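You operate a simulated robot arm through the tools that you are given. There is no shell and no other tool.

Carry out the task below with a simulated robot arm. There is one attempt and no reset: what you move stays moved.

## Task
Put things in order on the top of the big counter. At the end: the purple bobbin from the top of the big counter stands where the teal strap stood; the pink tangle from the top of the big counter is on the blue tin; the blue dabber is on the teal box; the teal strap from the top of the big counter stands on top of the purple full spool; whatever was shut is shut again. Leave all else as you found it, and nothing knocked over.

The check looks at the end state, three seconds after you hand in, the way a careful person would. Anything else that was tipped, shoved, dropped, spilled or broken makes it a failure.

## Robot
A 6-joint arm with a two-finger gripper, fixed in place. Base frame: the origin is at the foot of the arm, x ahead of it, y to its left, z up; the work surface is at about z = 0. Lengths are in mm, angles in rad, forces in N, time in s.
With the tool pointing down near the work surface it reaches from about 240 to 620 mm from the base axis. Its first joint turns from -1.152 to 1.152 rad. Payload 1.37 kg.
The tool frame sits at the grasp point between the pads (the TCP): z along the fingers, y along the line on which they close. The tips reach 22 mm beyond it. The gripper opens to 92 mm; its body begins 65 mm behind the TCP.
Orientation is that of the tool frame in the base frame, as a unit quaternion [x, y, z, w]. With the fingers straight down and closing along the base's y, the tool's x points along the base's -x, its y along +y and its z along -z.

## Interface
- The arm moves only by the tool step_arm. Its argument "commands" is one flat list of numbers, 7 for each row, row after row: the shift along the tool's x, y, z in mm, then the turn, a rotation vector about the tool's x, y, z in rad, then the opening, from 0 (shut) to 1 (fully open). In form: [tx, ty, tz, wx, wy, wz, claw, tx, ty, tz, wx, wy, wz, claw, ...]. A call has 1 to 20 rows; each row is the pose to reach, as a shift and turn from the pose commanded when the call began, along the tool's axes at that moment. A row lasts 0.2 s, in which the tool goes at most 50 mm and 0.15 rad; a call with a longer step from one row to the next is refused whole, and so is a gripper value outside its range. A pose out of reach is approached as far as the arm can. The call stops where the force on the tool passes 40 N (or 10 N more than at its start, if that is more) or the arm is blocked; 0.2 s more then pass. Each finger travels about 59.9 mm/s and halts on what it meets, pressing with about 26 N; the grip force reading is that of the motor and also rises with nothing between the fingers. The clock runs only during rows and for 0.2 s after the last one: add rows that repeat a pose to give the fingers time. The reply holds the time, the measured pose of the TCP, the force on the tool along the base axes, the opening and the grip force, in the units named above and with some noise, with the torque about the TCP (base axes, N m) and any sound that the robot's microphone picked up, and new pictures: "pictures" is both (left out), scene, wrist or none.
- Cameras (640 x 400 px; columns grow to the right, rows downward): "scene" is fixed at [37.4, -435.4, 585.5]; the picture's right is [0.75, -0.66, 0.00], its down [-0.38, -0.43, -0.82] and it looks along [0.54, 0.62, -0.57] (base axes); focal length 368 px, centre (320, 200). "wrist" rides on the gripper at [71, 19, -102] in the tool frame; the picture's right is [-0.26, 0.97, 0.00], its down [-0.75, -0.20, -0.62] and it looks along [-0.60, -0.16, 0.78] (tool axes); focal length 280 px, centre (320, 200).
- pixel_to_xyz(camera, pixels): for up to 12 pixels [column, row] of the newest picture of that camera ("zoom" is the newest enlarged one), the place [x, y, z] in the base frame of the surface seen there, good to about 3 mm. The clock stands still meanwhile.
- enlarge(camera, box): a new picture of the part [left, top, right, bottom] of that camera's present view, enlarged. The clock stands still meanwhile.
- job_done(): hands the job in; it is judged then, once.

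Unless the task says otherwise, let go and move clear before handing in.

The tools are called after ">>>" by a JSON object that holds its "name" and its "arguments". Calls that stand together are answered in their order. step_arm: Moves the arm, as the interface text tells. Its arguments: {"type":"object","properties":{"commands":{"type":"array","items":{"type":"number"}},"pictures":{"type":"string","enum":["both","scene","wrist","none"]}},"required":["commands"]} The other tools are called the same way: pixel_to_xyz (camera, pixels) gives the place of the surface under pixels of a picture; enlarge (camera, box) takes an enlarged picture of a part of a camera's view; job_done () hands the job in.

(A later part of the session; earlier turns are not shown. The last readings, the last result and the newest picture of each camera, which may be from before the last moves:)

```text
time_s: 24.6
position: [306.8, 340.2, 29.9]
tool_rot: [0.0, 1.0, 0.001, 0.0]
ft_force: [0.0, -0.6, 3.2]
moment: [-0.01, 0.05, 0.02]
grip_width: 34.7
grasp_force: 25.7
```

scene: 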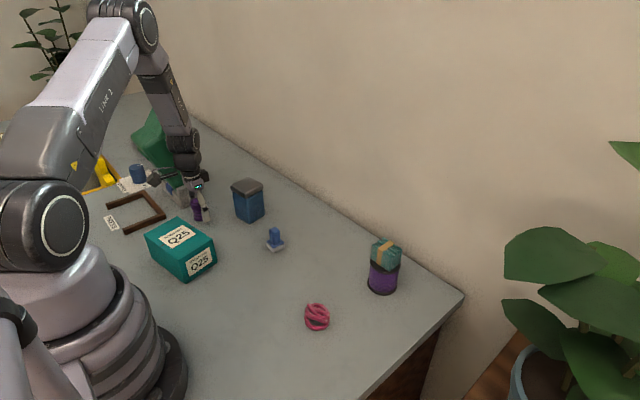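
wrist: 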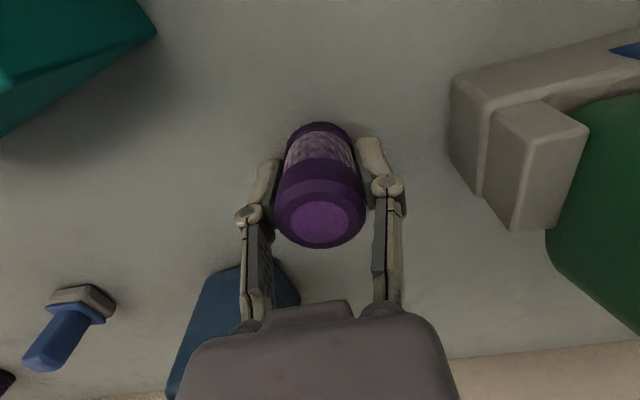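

The bobbin is gripped at 34.7 mm. I'll lift it 160 mm straight up and carry it over the strap's old place at (344, 20.5).

>>> {"name": "step_arm", "arguments": {"commands": [0, 0, -20, 0, 0, 0, 0.2, 0, 0, -55, 0, 0, 0, 0.2, 0, 0, -95, 0, 0, 0, 0.2, 0, 0, -130, 0, 0, 0, 0.2, 0, 0, -150, 0, 0, 0, 0.2, -2, -16, -150, 0, 0, 0, 0.2, -6, -48, -150, 0, 0, 0, 0.2, -11, -86, -150, 0, 0, 0, 0.2, -16, -124, -150, 0, 0, 0, 0.2, -20, -162, -150, 0, 0, 0, 0.2, -25, -200, -150, 0, 0, 0, 0.2, -30, -238, -150, 0, 0, 0, 0.2, -34, -276, -150, 0, 0, 0, 0.2, -38, -306, -150, 0, 0, 0, 0.2, -39.5, -319.3, -150, 0, 0, 0, 0.2, -39.5, -319.3, -150, 0, 0, 0, 0.2, -39.5, -319.3, -150, 0, 0, 0, 0.2], "pictures": "both"}}

```text
time_s: 28.2
position: [342.3, 17.3, 179.7]
tool_rot: [0.0, 1.0, 0.0, 0.0]
ft_force: [0.2, 0.1, -0.8]
moment: [0.02, -0.02, -0.01]
grip_width: 34.8
grasp_force: 26.6
```

scene: 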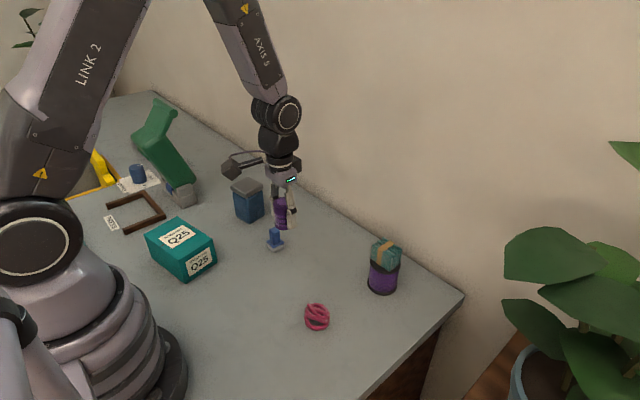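
wrist: 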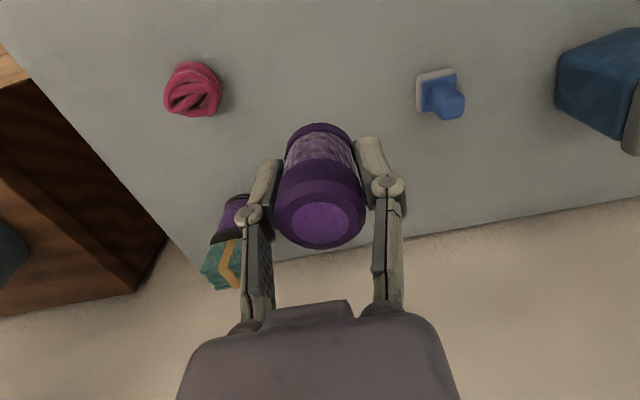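

The bobbin is held upright and the pose reads (342.3, 17.3, 180). I'll correct by +2 in x and +3 in y and lower to about 8 mm above the table.

>>> {"name": "step_arm", "arguments": {"commands": [-2, 3, 0, 0, 0, 0, 0.2, -2, 3, 35, 0, 0, 0, 0.2, -2, 3, 70, 0, 0, 0, 0.2, -2, 3, 105, 0, 0, 0, 0.2, -2, 3, 130, 0, 0, 0, 0.2, -2, 3, 140, 0, 0, 0, 0.2, -2, 3, 140, 0, 0, 0, 0.2, -2, 3, 140, 0, 0, 0, 0.2], "pictures": "both"}}

>>> {"name": "enlarge", "arguments": {"camera": "scene", "box": [240, 220, 340, 320]}}

>>> {"name": "pixel_to_xyz", "arguments": {"camera": "wrist", "pixels": [[295, 222], [345, 215], [320, 200], [320, 240], [320, 220], [278, 210], [362, 205], [365, 160], [278, 175], [320, 205], [320, 175], [265, 180]]}}

```text
time_s: 30.0
position: [348.5, 23.0, 39.3]
tool_rot: [0.0, 1.0, -0.001, 0.0]
ft_force: [0.2, 0.9, -1.1]
moment: [-0.01, 0.0, 0.03]
grip_width: 34.8
grasp_force: 26.1
```

scene: 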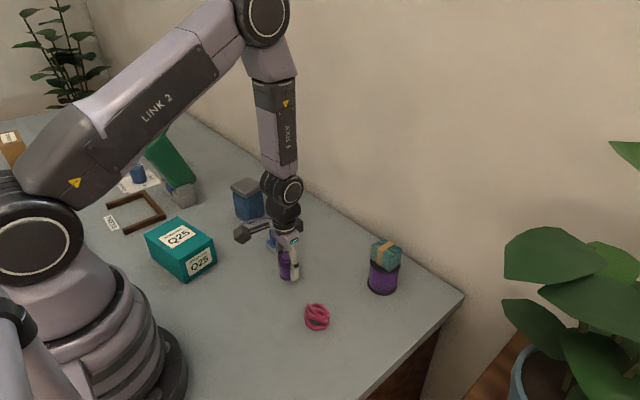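
wrist: 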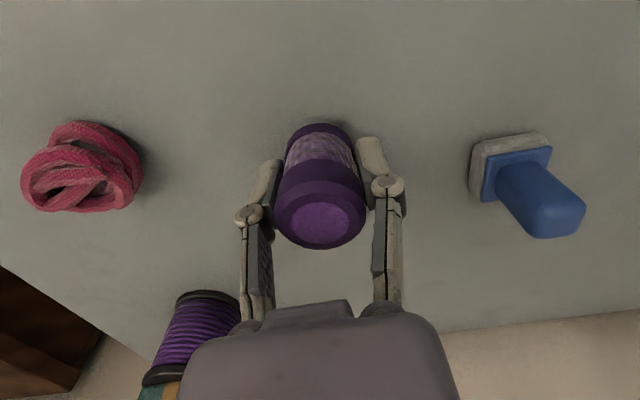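

```text
4.00 times, centred on (290, 270) of scene
```

zoom: 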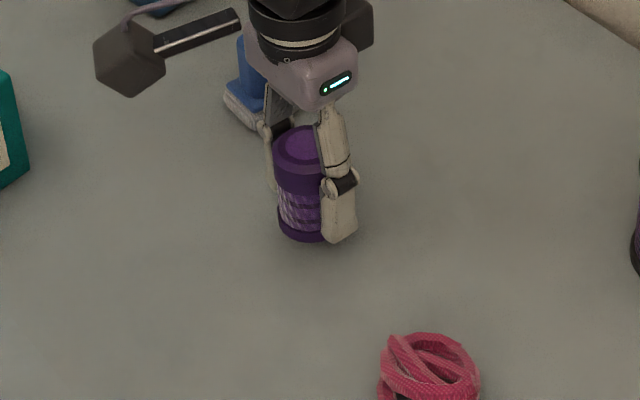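

```text
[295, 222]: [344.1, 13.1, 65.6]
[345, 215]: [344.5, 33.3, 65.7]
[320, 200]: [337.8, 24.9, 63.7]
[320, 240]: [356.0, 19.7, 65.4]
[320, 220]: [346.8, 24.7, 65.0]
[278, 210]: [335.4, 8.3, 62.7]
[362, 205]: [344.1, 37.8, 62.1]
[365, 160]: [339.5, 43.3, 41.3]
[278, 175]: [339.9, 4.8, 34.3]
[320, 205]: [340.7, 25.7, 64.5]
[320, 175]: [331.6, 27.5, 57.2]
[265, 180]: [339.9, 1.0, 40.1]
```

The bobbin centre is at about (345.5, 22.5) with its bottom about 9–10 mm up. I'll shift −1.5 in x and −2 in y and lower slowly to contact.

>>> {"name": "step_arm", "arguments": {"commands": [1.5, -2, 0, 0, 0, 0, 0.2, 1.5, -2, 3, 0, 0, 0, 0.2, 1.5, -2, 6, 0, 0, 0, 0.2, 1.5, -2, 8, 0, 0, 0, 0.2, 1.5, -2, 8.5, 0, 0, 0, 0.2, 1.5, -2, 8.5, 0, 0, 0, 0.2], "pictures": "scene"}}

>>> {"name": "enlarge", "arguments": {"camera": "scene", "box": [240, 220, 340, 320]}}

```text
time_s: 31.4
position: [344.5, 20.7, 32.0]
tool_rot: [0.0, 1.0, 0.0, -0.001]
ft_force: [0.0, -0.3, -0.5]
moment: [-0.02, -0.01, -0.02]
grip_width: 34.7
grasp_force: 25.9
```

scene: 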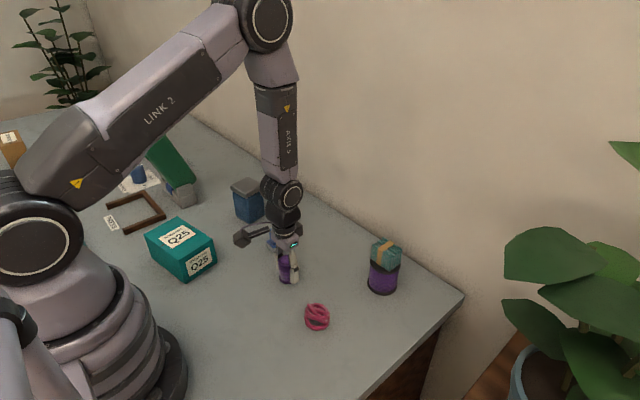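

```text
4.00 times, centred on (290, 270) of scene
```

zoom: 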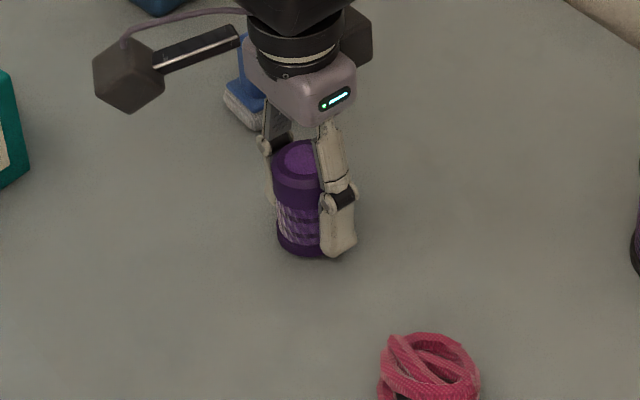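

There's still no contact force at z≈32. I'll lower another 2 mm in small steps.

>>> {"name": "step_arm", "arguments": {"commands": [0, 0, 0.7, 0, 0, 0, 0.2, 0, 0, 1.3, 0, 0, 0, 0.2, 0, 0, 1.3, 0, 0, 0, 0.2], "pictures": "none"}}

```text
time_s: 32.2
position: [345.5, 20.5, 30.7]
tool_rot: [-0.001, 1.0, 0.0, 0.0]
ft_force: [-0.5, -1.0, -0.6]
moment: [-0.02, -0.01, 0.0]
grip_width: 34.8
grasp_force: 26.1
```

>>> {"name": "step_arm", "arguments": {"commands": [0, 0, 0.7, 0, 0, 0, 0.2, 0, 0, 1.2, 0, 0, 0, 0.2, 0, 0, 1.2, 0, 0, 0, 0.2], "pictures": "none"}}

```text
time_s: 33.0
position: [346.2, 20.8, 29.2]
tool_rot: [0.0, 1.0, 0.0, 0.001]
ft_force: [-0.3, -3.1, 7.1]
moment: [-0.09, -0.02, 0.04]
grip_width: 34.5
grasp_force: 25.9
```

Contact is made at about 7 N up. I'll release gently and rise straight up.

>>> {"name": "step_arm", "arguments": {"commands": [0, 0, -0.6, 0, 0, 0, 0.39, 0, 0, -0.6, 0, 0, 0, 0.43, 0, 0, -0.6, 0, 0, 0, 0.5, 0, 0, -0.6, 0, 0, 0, 0.62, 0, 0, -0.6, 0, 0, 0, 0.65, 0, 0, -10, 0, 0, 0, 0.65, 0, 0, -35, 0, 0, 0, 0.65, 0, 0, -70, 0, 0, 0, 0.65, 0, 0, -110, 0, 0, 0, 0.65, 0, 0, -150, 0, 0, 0, 0.65, 0, 0, -150, 0, 0, 0, 0.65], "pictures": "both"}}

>>> {"name": "enlarge", "arguments": {"camera": "scene", "box": [240, 220, 340, 320]}}

>>> {"name": "pixel_to_xyz", "arguments": {"camera": "scene", "pixels": [[290, 258], [285, 258], [295, 258], [290, 270], [288, 254]]}}

```text
time_s: 35.4
position: [345.3, 18.8, 180.7]
tool_rot: [0.0, 1.0, 0.0, 0.0]
ft_force: [-0.3, -0.4, -0.7]
moment: [0.04, -0.01, -0.03]
grip_width: 59.5
grasp_force: 0.1
```

scene: 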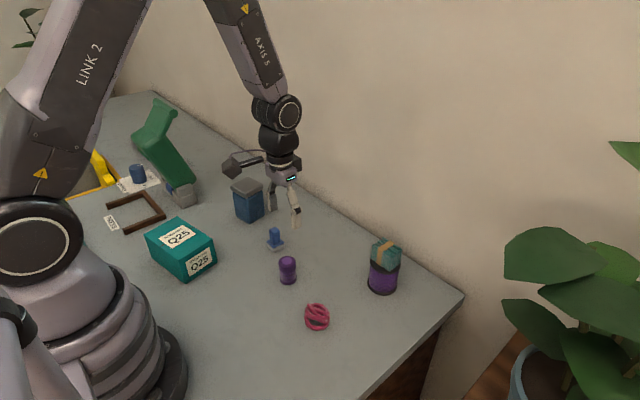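
wrist: 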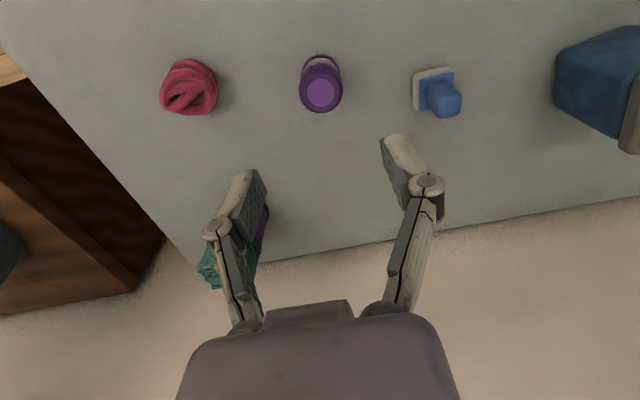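

```text
4.00 times, centred on (290, 270) of scene
```

zoom: 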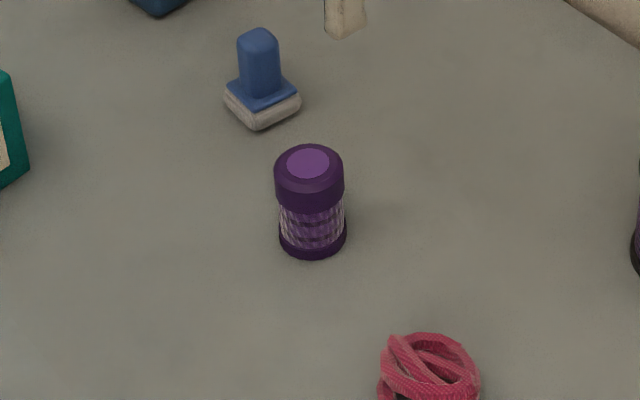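

```text
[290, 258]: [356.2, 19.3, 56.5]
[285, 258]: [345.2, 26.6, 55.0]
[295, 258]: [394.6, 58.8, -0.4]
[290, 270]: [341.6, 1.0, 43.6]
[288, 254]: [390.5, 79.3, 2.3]
```

The bobbin stands upright at the strap's old spot. Next is the pink tangle, so I'll move over to (270, −100, 150) to view it.

>>> {"name": "step_arm", "arguments": {"commands": [15, -24, 5, 0, 0, 0, 1, 30, -48, 10, 0, 0, 0, 1, 45, -72, 20, 0, 0, 0, 1, 60, -96, 25, 0, 0, 0, 1, 75, -119, 30, 0, 0, 0, 1, 75, -119, 30, 0, 0, 0, 1], "pictures": "both"}}

>>> {"name": "enlarge", "arguments": {"camera": "wrist", "box": [240, 80, 400, 180]}}

>>> {"name": "enlarge", "arguments": {"camera": "scene", "box": [280, 280, 360, 350]}}

```text
time_s: 36.8
position: [272.0, -100.8, 149.9]
tool_rot: [0.0, 1.0, 0.0, 0.0]
ft_force: [-0.1, -0.5, -0.2]
moment: [-0.03, -0.03, 0.0]
grip_width: 91.9
grasp_force: 0.1
```

scene: 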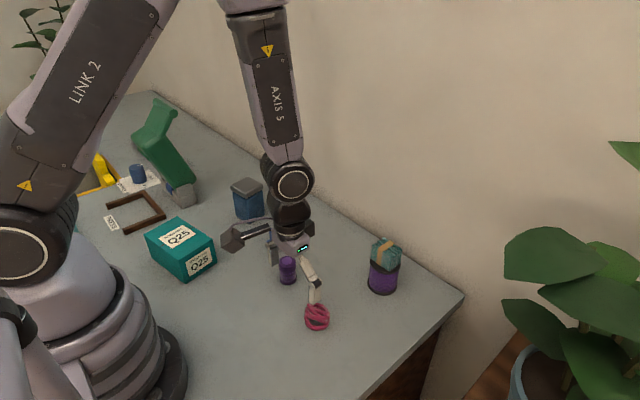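
wrist: 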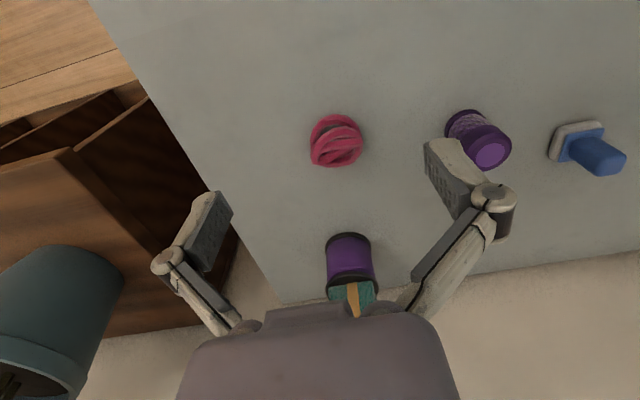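

```text
4.00 times, centred on (320, 130) of wrist
```

zoom: 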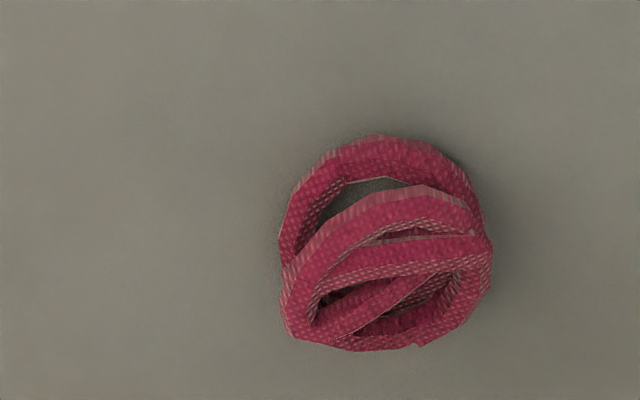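

```text
5.71 times, centred on (320, 315) of scene
```

zoom: 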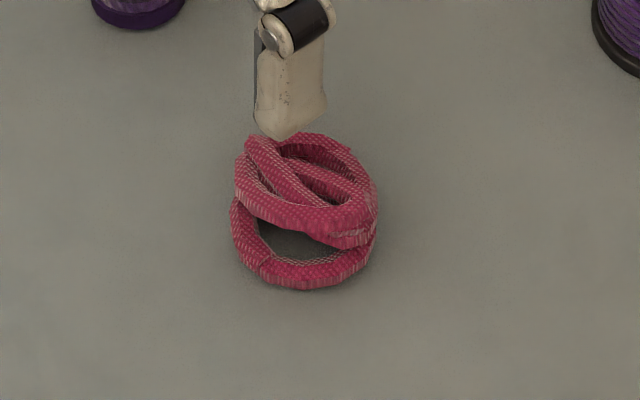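

The tangle is a clump of loops at (336,140) in the wrist view, about 48 mm across. I'll measure its extents.

>>> {"name": "enlarge", "arguments": {"camera": "wrist", "box": [290, 100, 380, 180]}}

>>> {"name": "pixel_to_xyz", "arguments": {"camera": "wrist", "pixels": [[312, 140], [311, 150], [314, 160], [323, 119], [335, 116], [350, 118], [360, 135], [361, 142], [358, 155], [345, 166], [330, 166], [335, 134]]}}

>>> {"name": "pixel_to_xyz", "arguments": {"camera": "wrist", "pixels": [[335, 142], [345, 130], [355, 128], [320, 145], [340, 150], [350, 145], [325, 155], [345, 160], [318, 130], [340, 120], [352, 150], [335, 160]]}}

>>> {"name": "pixel_to_xyz", "arguments": {"camera": "scene", "pixels": [[306, 310], [308, 325], [317, 332], [328, 322], [329, 312], [324, 306], [316, 304], [310, 308], [322, 318], [318, 330], [313, 315], [326, 325]]}}

```text
5.00 times, centred on (335, 140) of wrist
```

zoom: 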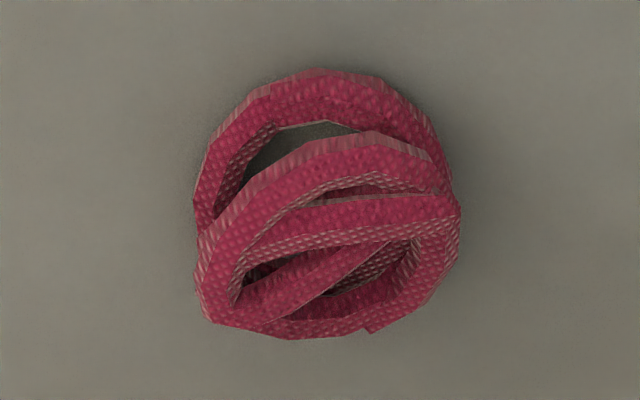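

```text
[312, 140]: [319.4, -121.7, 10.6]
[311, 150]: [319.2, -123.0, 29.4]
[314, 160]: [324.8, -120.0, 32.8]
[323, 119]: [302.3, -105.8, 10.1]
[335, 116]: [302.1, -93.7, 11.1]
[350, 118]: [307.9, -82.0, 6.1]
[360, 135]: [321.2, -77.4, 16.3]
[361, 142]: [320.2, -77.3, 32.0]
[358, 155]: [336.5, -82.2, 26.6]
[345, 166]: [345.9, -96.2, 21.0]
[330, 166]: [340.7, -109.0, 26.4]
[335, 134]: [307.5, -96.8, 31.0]
```

```text
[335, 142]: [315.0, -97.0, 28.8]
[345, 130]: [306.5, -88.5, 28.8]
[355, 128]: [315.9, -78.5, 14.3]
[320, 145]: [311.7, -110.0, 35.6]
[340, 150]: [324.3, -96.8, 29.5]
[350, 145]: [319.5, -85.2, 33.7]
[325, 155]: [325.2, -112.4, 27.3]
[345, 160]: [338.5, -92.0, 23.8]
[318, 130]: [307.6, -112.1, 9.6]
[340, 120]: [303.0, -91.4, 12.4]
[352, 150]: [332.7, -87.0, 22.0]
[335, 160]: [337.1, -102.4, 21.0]
```

```text
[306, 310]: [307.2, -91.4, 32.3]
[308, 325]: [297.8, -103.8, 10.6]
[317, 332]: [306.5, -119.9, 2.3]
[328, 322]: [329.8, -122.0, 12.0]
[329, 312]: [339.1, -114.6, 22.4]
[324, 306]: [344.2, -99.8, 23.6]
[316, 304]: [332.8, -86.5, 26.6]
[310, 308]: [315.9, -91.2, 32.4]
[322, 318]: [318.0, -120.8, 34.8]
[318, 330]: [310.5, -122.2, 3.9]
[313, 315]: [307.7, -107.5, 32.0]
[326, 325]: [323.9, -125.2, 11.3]
```

The tangle spans x 298–346 and y −125 to −76, about 36 tall, centre (321.5, −100). I'll descend over it, open, closing along y.

>>> {"name": "step_arm", "arguments": {"commands": [-25, 0.5, 20, 0, 0, 0, 1, -49.5, 0.8, 50, 0, 0, 0, 1, -49.5, 0.8, 85, 0, 0, 0, 1, -49.5, 0.8, 110, 0, 0, 0, 1, -49.5, 0.8, 122, 0, 0, 0, 1, -49.5, 0.8, 122, 0, 0, 0, 1], "pictures": "both"}}

>>> {"name": "pixel_to_xyz", "arguments": {"camera": "wrist", "pixels": [[215, 200], [225, 215], [205, 240], [430, 150], [440, 180], [450, 200], [270, 190], [385, 180], [320, 210], [320, 160]]}}

```text
time_s: 38.2
position: [322.1, -97.5, 26.3]
tool_rot: [-0.001, 1.0, 0.001, 0.0]
ft_force: [0.2, 0.0, -0.3]
moment: [0.0, -0.01, -0.02]
grip_width: 92.0
grasp_force: 0.1
```

scene: 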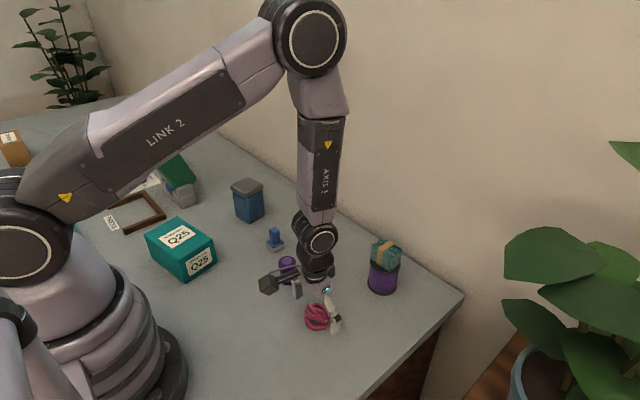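
wrist: 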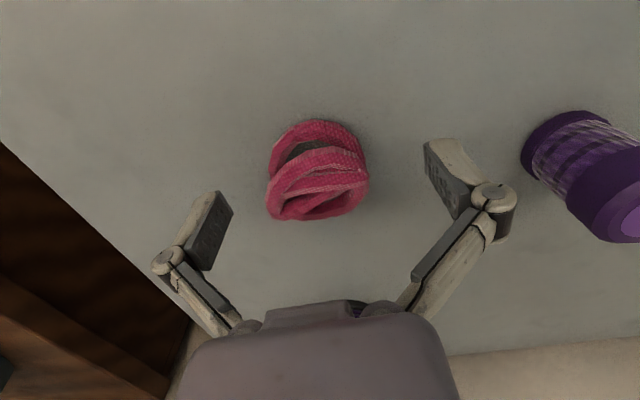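

```text
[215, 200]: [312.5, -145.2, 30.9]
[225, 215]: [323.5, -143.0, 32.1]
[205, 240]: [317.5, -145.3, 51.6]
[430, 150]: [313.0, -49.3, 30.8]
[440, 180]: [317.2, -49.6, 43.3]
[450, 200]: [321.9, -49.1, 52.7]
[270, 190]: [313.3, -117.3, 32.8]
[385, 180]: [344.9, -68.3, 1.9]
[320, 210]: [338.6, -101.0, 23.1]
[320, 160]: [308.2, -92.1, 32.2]
```

The pads' mid y is about −97 and the tangle's is −100, so I'll shift −3 in y and close gradually.

>>> {"name": "step_arm", "arguments": {"commands": [0, -3, -1, 0, 0, 0, 1, 0, -3, -1, 0, 0, 0, 0.85, 0, -3, -1, 0, 0, 0, 0.7, 0, -3, -1, 0, 0, 0, 0.6, 0, -3, -1, 0, 0, 0, 0.5, 0, -3, -1, 0, 0, 0, 0.35, 0, -3, -1, 0, 0, 0, 0.35], "pictures": "both"}}

>>> {"name": "enlarge", "arguments": {"camera": "scene", "box": [280, 280, 360, 350]}}

```text
time_s: 39.8
position: [322.3, -101.0, 28.0]
tool_rot: [-0.001, 1.0, 0.0, 0.0]
ft_force: [-0.3, -0.9, 7.2]
moment: [-0.03, 0.04, 0.02]
grip_width: 48.4
grasp_force: 26.5
```

scene: 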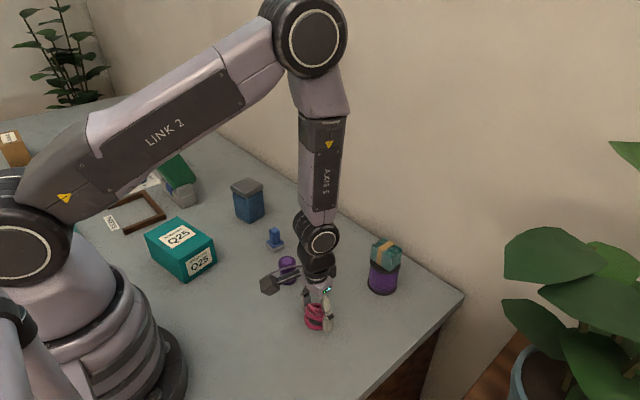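
wrist: 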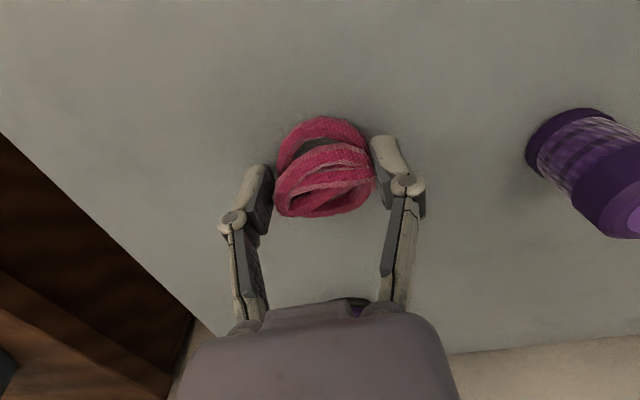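

```text
5.71 times, centred on (320, 315) of scene
```

zoom: 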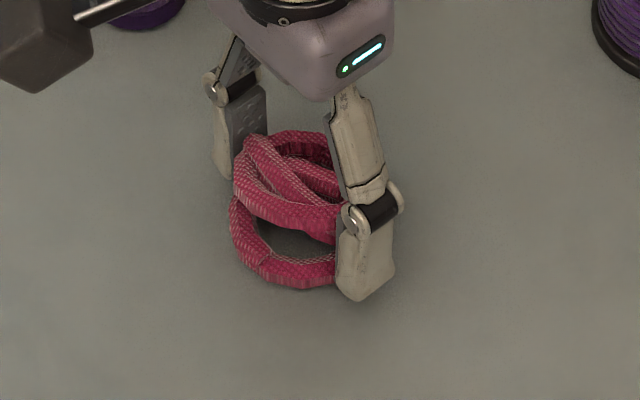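

The tangle is gripped at 48.4 mm. I'll lift to z≈200 and carry it toward the tin lid, centre roughly (402, 259).

>>> {"name": "step_arm", "arguments": {"commands": [0, 0, -20, 0, 0, 0, 0.35, 0, 0, -55, 0, 0, 0, 0.35, 0, 0, -95, 0, 0, 0, 0.35, 0, 0, -135, 0, 0, 0, 0.35, 0, 0, -165, 0, 0, 0, 0.35, -5, 20, -172, 0, 0, 0, 0.35, -13, 57, -172, 0, 0, 0, 0.35, -21, 94, -172, 0, 0, 0, 0.35, -29, 131, -172, 0, 0, 0, 0.35, -37, 168, -172, 0, 0, 0, 0.35, -46, 205, -172, 0, 0, 0, 0.35, -54, 242, -172, 0, 0, 0, 0.35, -62, 279, -172, 0, 0, 0, 0.35, -70, 316, -172, 0, 0, 0, 0.35, -77, 346, -172, 0, 0, 0, 0.35, -80, 360, -172, 0, 0, 0, 0.35, -80, 360, -172, 0, 0, 0, 0.35, -80, 360, -172, 0, 0, 0, 0.35], "pictures": "both"}}

```text
time_s: 43.6
position: [399.5, 260.3, 201.3]
tool_rot: [0.0, 1.0, 0.0, 0.0]
ft_force: [-0.5, -0.5, -0.6]
moment: [-0.02, 0.02, -0.01]
grip_width: 48.1
grasp_force: 26.3
```

scene: 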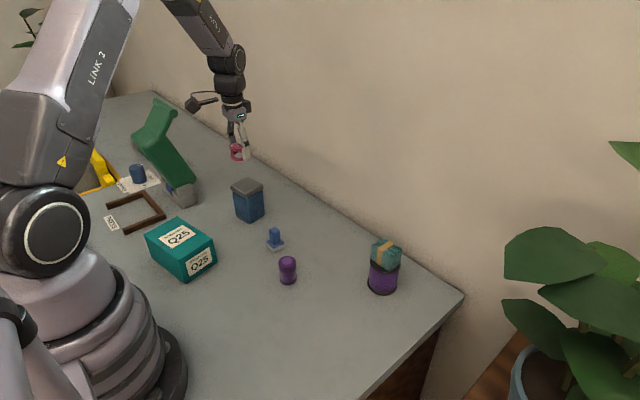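
wrist: 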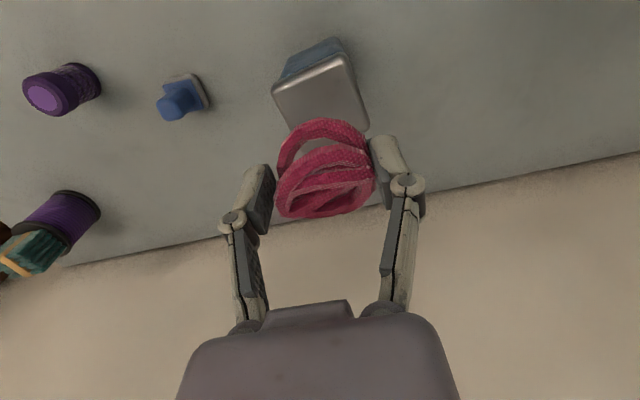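

>>> {"name": "enlarge", "arguments": {"camera": "scene", "box": [210, 130, 290, 230]}}

>>> {"name": "pixel_to_xyz", "arguments": {"camera": "scene", "pixels": [[233, 186], [245, 193], [262, 184], [248, 180], [235, 184], [260, 186], [246, 191], [247, 186], [240, 182], [254, 189]]}}

>>> {"name": "pixel_to_xyz", "arguments": {"camera": "wrist", "pixels": [[276, 87], [343, 59], [365, 120], [310, 75], [320, 95], [295, 105], [350, 90], [285, 115], [360, 128], [350, 110], [275, 95], [300, 80]]}}

```text
4.00 times, centred on (250, 180) of scene
```

zoom: 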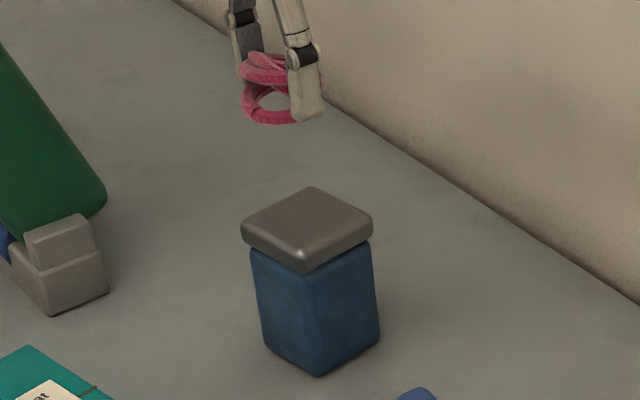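

```text
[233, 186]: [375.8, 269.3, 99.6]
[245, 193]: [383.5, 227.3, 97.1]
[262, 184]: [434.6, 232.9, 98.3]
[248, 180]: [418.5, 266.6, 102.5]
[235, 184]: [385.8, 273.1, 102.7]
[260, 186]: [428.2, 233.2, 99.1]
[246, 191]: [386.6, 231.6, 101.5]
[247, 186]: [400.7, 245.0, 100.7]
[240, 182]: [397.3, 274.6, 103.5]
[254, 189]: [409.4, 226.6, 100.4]
```

```text
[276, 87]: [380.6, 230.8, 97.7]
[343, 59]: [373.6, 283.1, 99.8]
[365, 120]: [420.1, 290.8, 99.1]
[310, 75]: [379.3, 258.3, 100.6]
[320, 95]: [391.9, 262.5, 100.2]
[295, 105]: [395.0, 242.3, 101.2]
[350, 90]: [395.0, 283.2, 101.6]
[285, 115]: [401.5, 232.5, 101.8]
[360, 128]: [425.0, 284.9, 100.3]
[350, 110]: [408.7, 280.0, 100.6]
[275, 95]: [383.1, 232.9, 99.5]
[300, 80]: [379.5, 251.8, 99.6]
```

The lid's centre is about (403.5, 259) with its top at z≈100.5. I'll shift +3 in x and −1 in y and lower to about 10 mm above the lid.

>>> {"name": "step_arm", "arguments": {"commands": [-3, -1, 0, 0, 0, 0, 0.35, -3, -1, 20, 0, 0, 0, 0.35, -3, -1, 40, 0, 0, 0, 0.35, -3, -1, 55, 0, 0, 0, 0.35, -3, -1, 62, 0, 0, 0, 0.35, -3, -1, 62, 0, 0, 0, 0.35, -3, -1, 62, 0, 0, 0, 0.35], "pictures": "both"}}

>>> {"name": "enlarge", "arguments": {"camera": "scene", "box": [210, 130, 290, 230]}}

>>> {"name": "enlarge", "arguments": {"camera": "wrist", "box": [230, 80, 410, 240]}}

```text
time_s: 45.2
position: [403.7, 257.3, 138.7]
tool_rot: [0.0, 1.0, 0.0, 0.0]
ft_force: [-0.3, 0.0, -0.7]
moment: [-0.03, 0.03, -0.03]
grip_width: 48.1
grasp_force: 26.0
```

scene: 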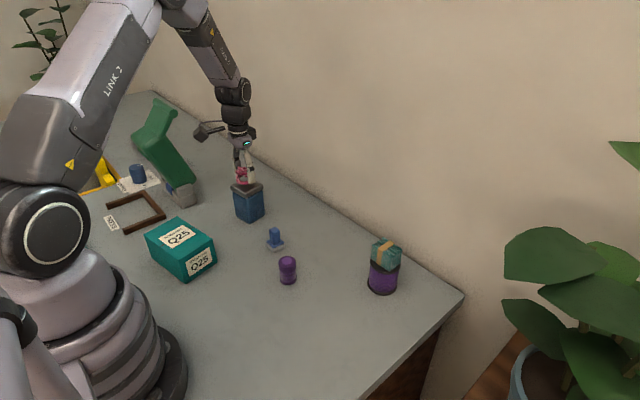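
wrist: 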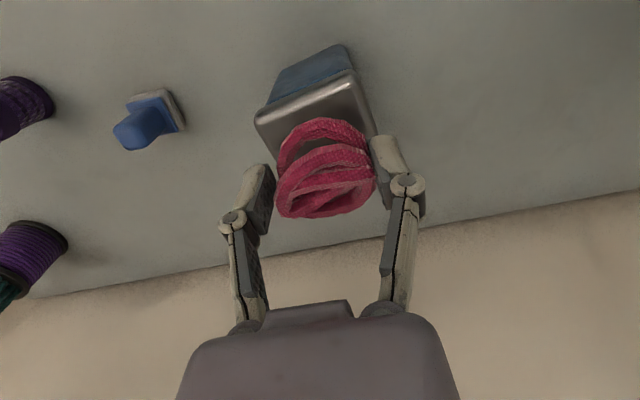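

```text
4.00 times, centred on (250, 180) of scene
```

zoom: 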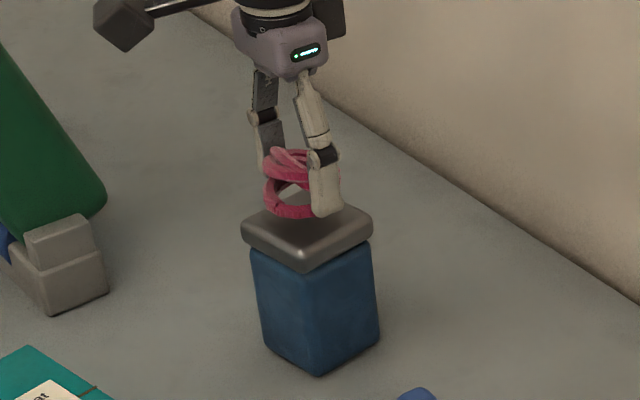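

```text
2.50 times, centred on (320, 160) of wrist
```

zoom: 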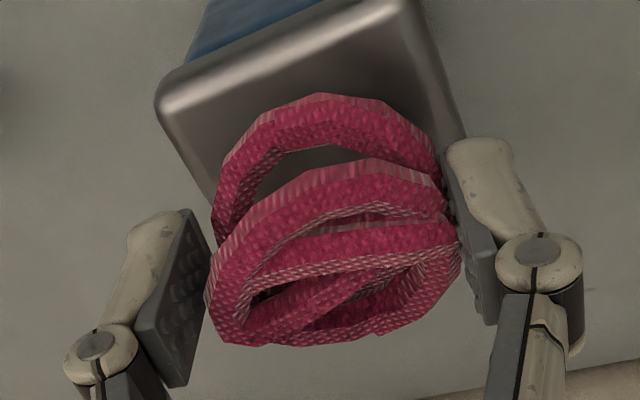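

The tangle is above the lid, well aligned, about 10 mm up. I'll lower 8.5 mm and then step gently.

>>> {"name": "step_arm", "arguments": {"commands": [0, 1, 3, 0, 0, 0, 0.35, 0, 1, 6, 0, 0, 0, 0.35, 0, 1, 8, 0, 0, 0, 0.35, 0, 1, 8.5, 0, 0, 0, 0.35, 0, 1, 8.5, 0, 0, 0, 0.35], "pictures": "scene"}}

>>> {"name": "enlarge", "arguments": {"camera": "scene", "box": [210, 130, 290, 230]}}

```text
time_s: 46.4
position: [404.4, 259.4, 129.9]
tool_rot: [0.0, 1.0, 0.0, 0.0]
ft_force: [0.7, -0.4, 0.4]
moment: [-0.01, -0.01, 0.0]
grip_width: 47.8
grasp_force: 26.0
```

scene: 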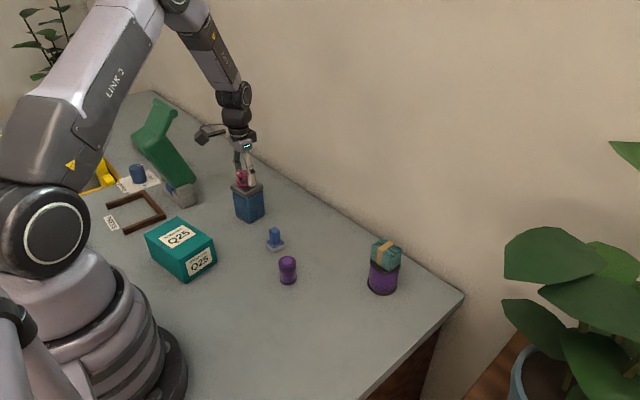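

```text
4.00 times, centred on (250, 180) of scene
```

zoom: 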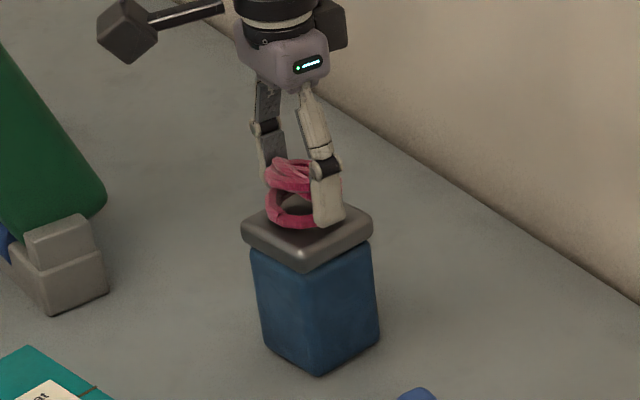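

Nearly touching, with force about 0 at z≈130. I'll lower another 1.5 mm and read the force.

>>> {"name": "step_arm", "arguments": {"commands": [0, 0, 0.6, 0, 0, 0, 0.35, 0, 0, 1.2, 0, 0, 0, 0.35, 0, 0, 1.2, 0, 0, 0, 0.35], "pictures": "none"}}

```text
time_s: 47.2
position: [402.5, 260.5, 128.0]
tool_rot: [0.0, 1.0, 0.0, 0.0]
ft_force: [-1.0, -0.5, 0.7]
moment: [-0.03, 0.01, -0.01]
grip_width: 48.0
grasp_force: 26.1
```

>>> {"name": "step_arm", "arguments": {"commands": [0, 0, 0.6, 0, 0, 0, 0.35, 0, 0, 1.0, 0, 0, 0, 0.35, 0, 0, 1.0, 0, 0, 0, 0.35], "pictures": "none"}}

```text
time_s: 48.0
position: [404.7, 259.4, 128.9]
tool_rot: [-0.001, 1.0, 0.001, 0.001]
ft_force: [-1.7, -1.4, 7.8]
moment: [-0.11, 0.07, -0.01]
grip_width: 48.0
grasp_force: 26.2
```

Contact is at about 8 N. I'll release gently and rise.

>>> {"name": "step_arm", "arguments": {"commands": [0, 0, -0.7, 0, 0, 0, 0.54, 0, 0, -0.7, 0, 0, 0, 0.58, 0, 0, -0.7, 0, 0, 0, 0.66, 0, 0, -0.7, 0, 0, 0, 0.78, 0, 0, -0.7, 0, 0, 0, 0.78, 0, 0, -10, 0, 0, 0, 0.78, 0, 0, -35, 0, 0, 0, 0.78, 0, 0, -70, 0, 0, 0, 0.78, 0, 0, -100, 0, 0, 0, 0.78, 0, 0, -100, 0, 0, 0, 0.78], "pictures": "both"}}

>>> {"name": "enlarge", "arguments": {"camera": "scene", "box": [210, 130, 290, 230]}}

```text
time_s: 50.2
position: [405.5, 258.5, 227.9]
tool_rot: [-0.001, 1.0, 0.001, 0.0]
ft_force: [-0.4, 0.3, 0.3]
moment: [0.0, 0.0, 0.01]
grip_width: 71.8
grasp_force: 0.0
```

scene: 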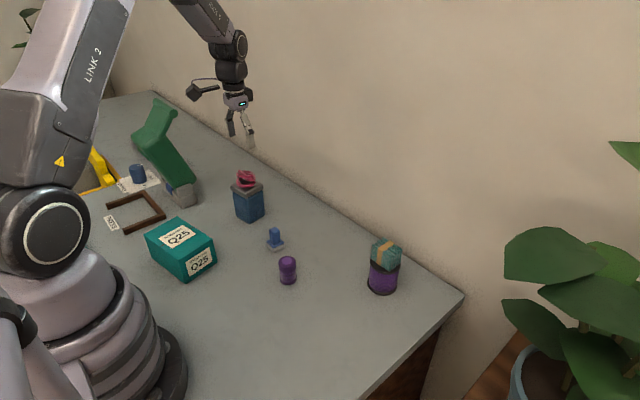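
wrist: 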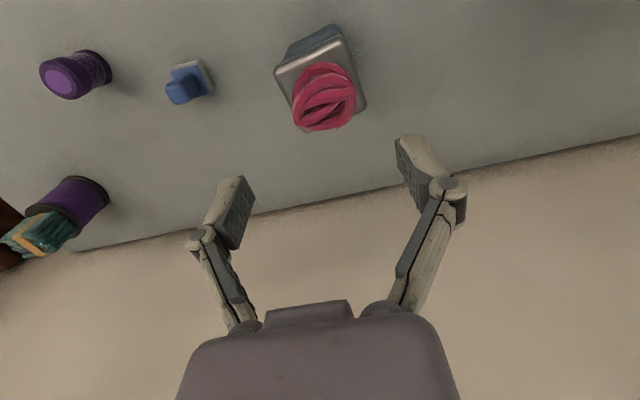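

```text
4.00 times, centred on (250, 180) of scene
```

zoom: 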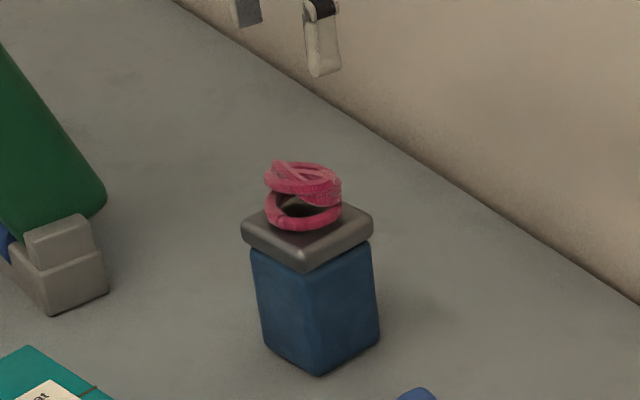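

The tangle rests squarely on the tin lid. Next is the dabber, so I'll move to about (330, 118, 160) for a closer view of it.

>>> {"name": "step_arm", "arguments": {"commands": [15, -28, 0, 0, 0, 0, 1, 30, -56, 0, 0, 0, 0, 1, 45, -84, 0, 0, 0, 0, 1, 60, -112, 0, 0, 0, 0, 1, 75, -140, 10, 0, 0, 0, 1, 75, -140, 45, 0, 0, 0, 1, 75, -140, 70, 0, 0, 0, 1, 75, -140, 70, 0, 0, 0, 1], "pictures": "both"}}

>>> {"name": "enlarge", "arguments": {"camera": "wrist", "box": [270, 80, 390, 180]}}

>>> {"name": "enlarge", "arguments": {"camera": "scene", "box": [250, 210, 310, 270]}}

```text
time_s: 52.0
position: [327.9, 118.4, 156.0]
tool_rot: [0.0, 1.0, -0.001, 0.001]
ft_force: [-0.6, -0.4, 0.7]
moment: [-0.01, 0.0, 0.0]
grip_width: 91.8
grasp_force: 0.0
```

scene: 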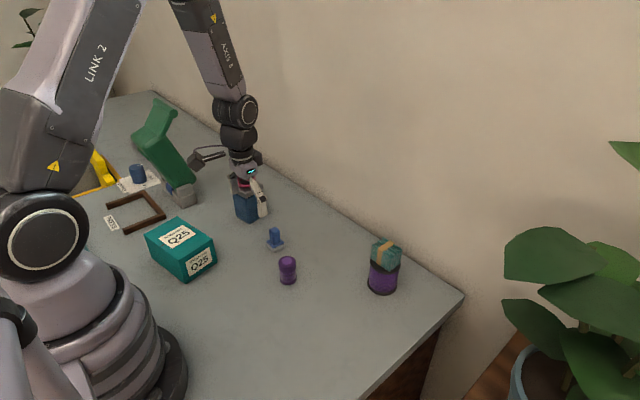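
wrist: 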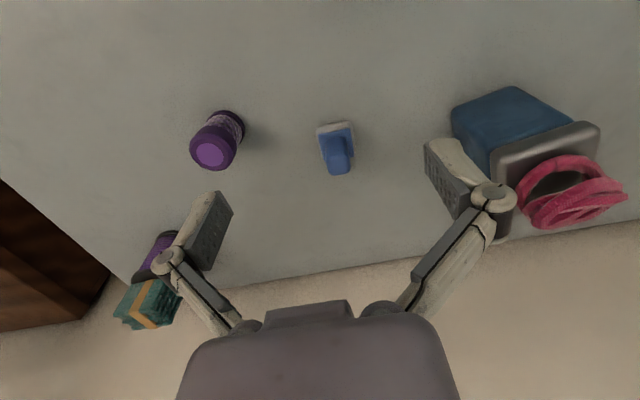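

```text
4.00 times, centred on (330, 130) of wrist
```

zoom: 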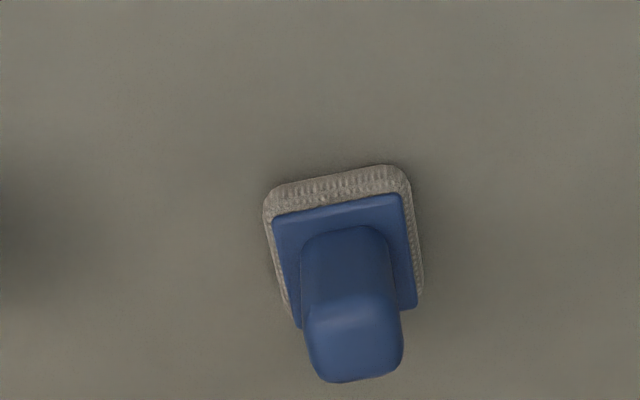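

```text
6.67 times, centred on (280, 240) of scene
```

zoom: 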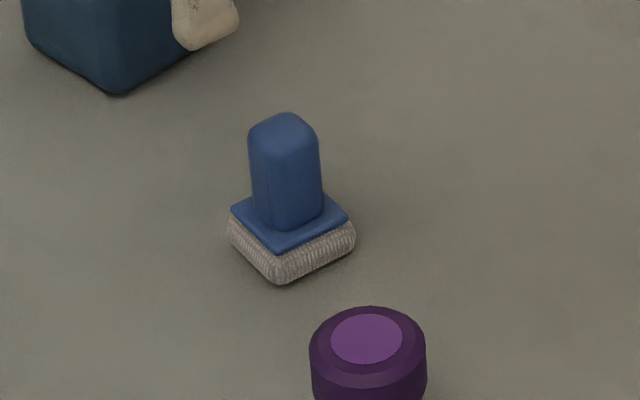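

The dabber has a square base and a block handle, roughly axis-aligned. I'll measure the handle and base.

>>> {"name": "enlarge", "arguments": {"camera": "wrist", "box": [270, 80, 390, 180]}}

>>> {"name": "pixel_to_xyz", "arguments": {"camera": "zoom", "pixels": [[310, 320], [395, 305], [350, 300], [355, 370], [352, 335], [275, 205], [400, 185], [300, 310], [415, 300], [305, 260], [385, 250], [325, 370]]}}

>>> {"name": "pixel_to_xyz", "arguments": {"camera": "wrist", "pixels": [[324, 160], [350, 158], [337, 150], [340, 172], [338, 165], [346, 170], [328, 168], [323, 145], [345, 140], [318, 130], [350, 122], [338, 140]]}}

>>> {"name": "pixel_to_xyz", "arguments": {"camera": "scene", "pixels": [[272, 235], [276, 230], [279, 235], [275, 240], [272, 229], [279, 229], [275, 228], [268, 242], [276, 248], [284, 241], [278, 225], [276, 252]]}}

```text
4.00 times, centred on (330, 130) of wrist
```

zoom: 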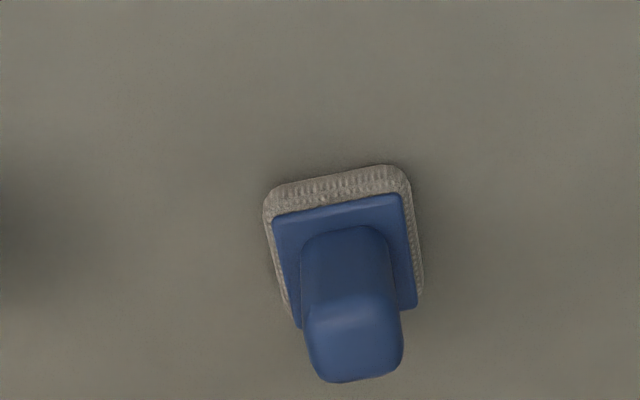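

```text
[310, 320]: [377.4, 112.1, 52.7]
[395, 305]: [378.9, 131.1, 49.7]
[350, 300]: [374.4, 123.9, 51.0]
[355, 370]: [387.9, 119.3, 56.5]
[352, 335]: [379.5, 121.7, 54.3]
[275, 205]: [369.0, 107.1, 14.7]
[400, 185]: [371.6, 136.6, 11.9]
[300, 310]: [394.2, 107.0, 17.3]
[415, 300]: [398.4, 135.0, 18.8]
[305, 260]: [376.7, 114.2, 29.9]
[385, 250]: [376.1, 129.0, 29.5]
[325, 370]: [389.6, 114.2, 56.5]
```

```text
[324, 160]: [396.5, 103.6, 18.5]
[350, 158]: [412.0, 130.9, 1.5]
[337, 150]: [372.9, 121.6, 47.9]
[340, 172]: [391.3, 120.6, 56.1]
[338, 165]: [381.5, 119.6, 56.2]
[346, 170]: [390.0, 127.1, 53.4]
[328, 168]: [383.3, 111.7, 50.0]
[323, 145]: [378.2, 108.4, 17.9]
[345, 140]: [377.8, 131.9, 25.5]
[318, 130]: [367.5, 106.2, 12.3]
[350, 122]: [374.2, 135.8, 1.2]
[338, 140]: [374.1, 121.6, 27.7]
```

```text
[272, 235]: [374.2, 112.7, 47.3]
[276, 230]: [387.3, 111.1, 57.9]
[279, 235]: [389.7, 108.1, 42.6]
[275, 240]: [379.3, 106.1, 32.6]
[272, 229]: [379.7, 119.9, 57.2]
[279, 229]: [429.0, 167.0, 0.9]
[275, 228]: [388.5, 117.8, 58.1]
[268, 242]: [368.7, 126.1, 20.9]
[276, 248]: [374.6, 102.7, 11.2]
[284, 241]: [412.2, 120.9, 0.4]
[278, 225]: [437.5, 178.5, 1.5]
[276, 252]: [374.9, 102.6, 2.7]
```

The handle is about 20×20 mm centred at (383.5, 121), z 18–57, on a base about 32 mm square. I'll move over it with a 55% opening and stop with the tips just above the handle.

>>> {"name": "step_arm", "arguments": {"commands": [-28, 1.5, 0, 0, 0, 0, 0.6, -55.5, 2.6, 10, 0, 0, 0, 0.6, -55.5, 2.6, 40, 0, 0, 0, 0.6, -55.5, 2.6, 70, 0, 0, 0, 0.6, -55.5, 2.6, 70, 0, 0, 0, 0.6, -55.5, 2.6, 70, 0, 0, 0, 0.6], "pictures": "both"}}

>>> {"name": "pixel_to_xyz", "arguments": {"camera": "wrist", "pixels": [[262, 190], [258, 215], [255, 195], [383, 160], [388, 180], [382, 145], [320, 150], [320, 165], [305, 160], [335, 155]]}}

```text
time_s: 53.4
position: [381.9, 121.5, 87.9]
tool_rot: [0.0, 1.0, 0.0, 0.0]
ft_force: [-0.6, 0.5, 0.2]
moment: [-0.01, 0.0, -0.01]
grip_width: 55.3
grasp_force: 0.2
```

scene: 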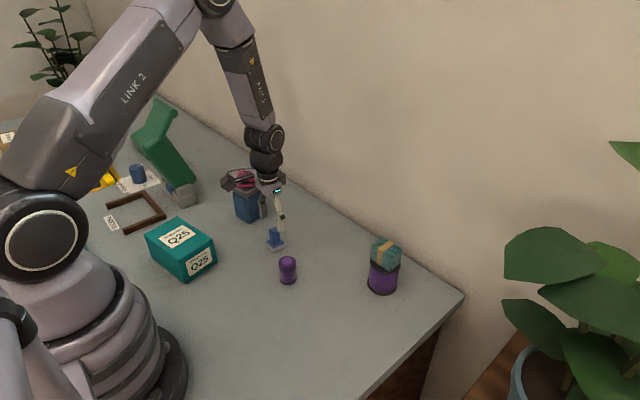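
wrist: 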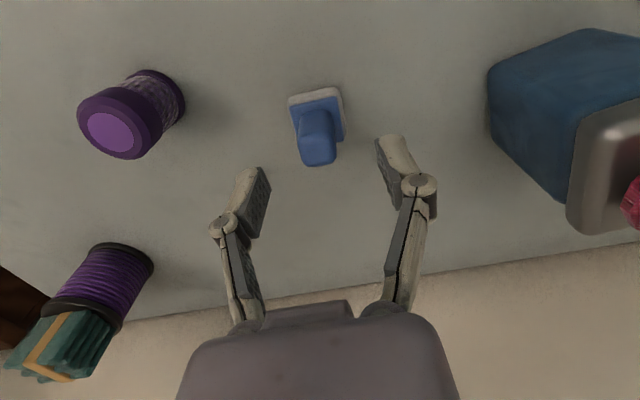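

```text
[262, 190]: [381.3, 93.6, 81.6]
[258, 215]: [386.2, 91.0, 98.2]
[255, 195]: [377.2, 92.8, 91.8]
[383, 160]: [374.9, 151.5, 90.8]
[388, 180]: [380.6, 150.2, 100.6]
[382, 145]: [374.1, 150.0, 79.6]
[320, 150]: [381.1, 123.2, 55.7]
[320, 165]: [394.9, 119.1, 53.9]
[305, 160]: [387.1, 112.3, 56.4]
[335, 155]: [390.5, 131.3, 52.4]
```

The pads are centred at y≈121.5, matching the handle. I'll shift +2 in x, descend to z≈45 and close gently.

>>> {"name": "step_arm", "arguments": {"commands": [-2, 0, 10, 0, 0, 0, 0.6, -2, 0, 25, 0, 0, 0, 0.6, -2, 0, 38, 0, 0, 0, 0.6, -2, 0, 43, 0, 0, 0, 0.6, -2, 0, 43, 0, 0, 0, 0.6, -2, 0, 43, 0, 0, 0, 0.6], "pictures": "both"}}

>>> {"name": "enlarge", "arguments": {"camera": "scene", "box": [240, 200, 310, 270]}}

```text
time_s: 54.8
position: [385.4, 122.3, 44.7]
tool_rot: [0.0, 1.0, 0.0, 0.0]
ft_force: [-0.1, 0.4, 0.5]
moment: [0.05, 0.0, 0.0]
grip_width: 55.1
grasp_force: 0.1
```

scene: 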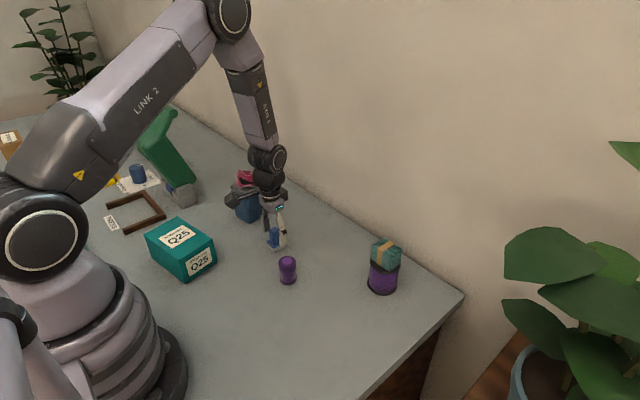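
wrist: 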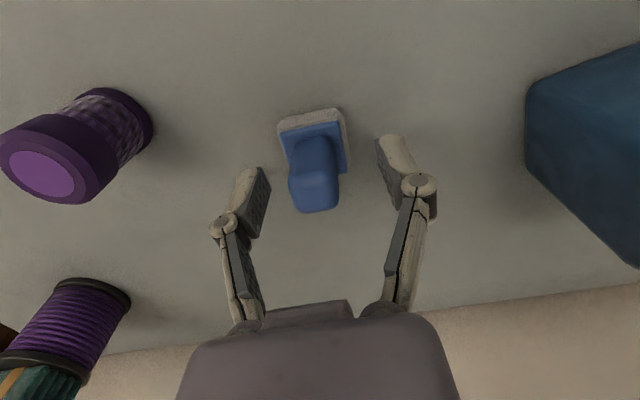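

```text
5.71 times, centred on (275, 235) of scene
```

zoom: 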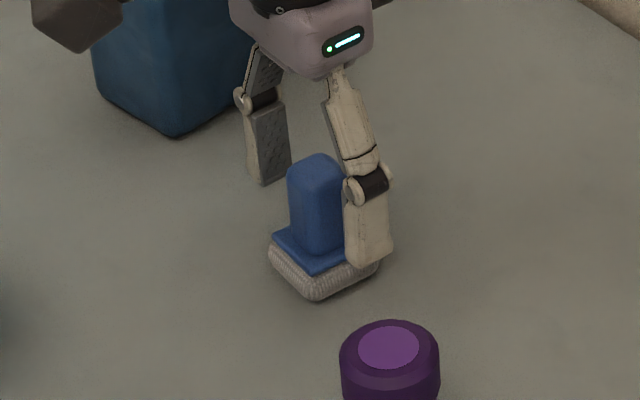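

The fingers straddle the handle above the base plate. I'll close now.

>>> {"name": "step_arm", "arguments": {"commands": [0, 0, 0, 0, 0, 0, 0.45, 0, 0, 0, 0, 0, 0, 0.3, 0, 0, 0, 0, 0, 0, 0.2, 0, 0, 0, 0, 0, 0, 0.1, 0, 0, 0, 0, 0, 0, 0.1, 0, 0, 0, 0, 0, 0, 0.1], "pictures": "wrist"}}

>>> {"name": "enlarge", "arguments": {"camera": "scene", "box": [240, 200, 310, 270]}}

```text
time_s: 56.2
position: [386.3, 121.6, 45.7]
tool_rot: [0.0, 1.0, 0.0, 0.0]
ft_force: [-0.2, -0.3, 1.9]
moment: [0.0, -0.03, 0.01]
grip_width: 20.0
grasp_force: 26.6
```

wrist: 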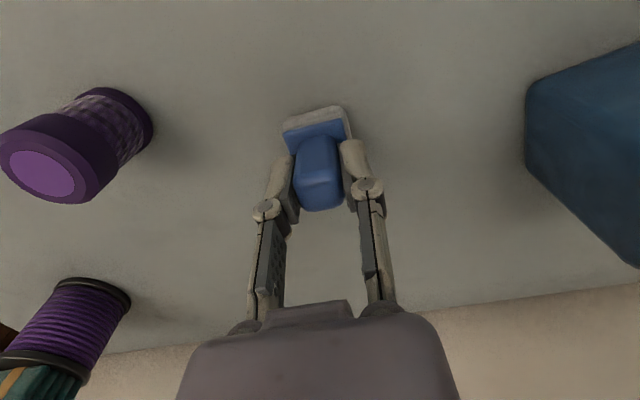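

```text
5.71 times, centred on (275, 235) of scene
```

zoom: 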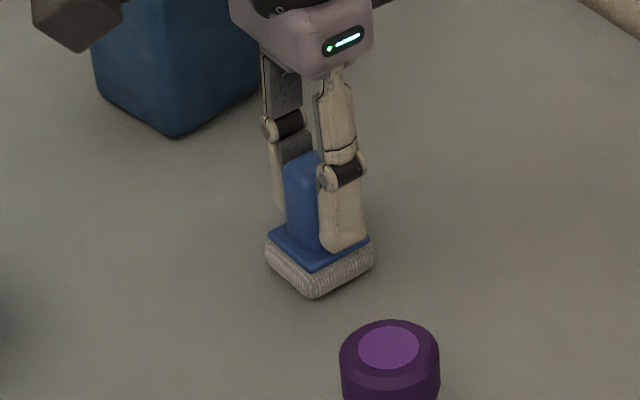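

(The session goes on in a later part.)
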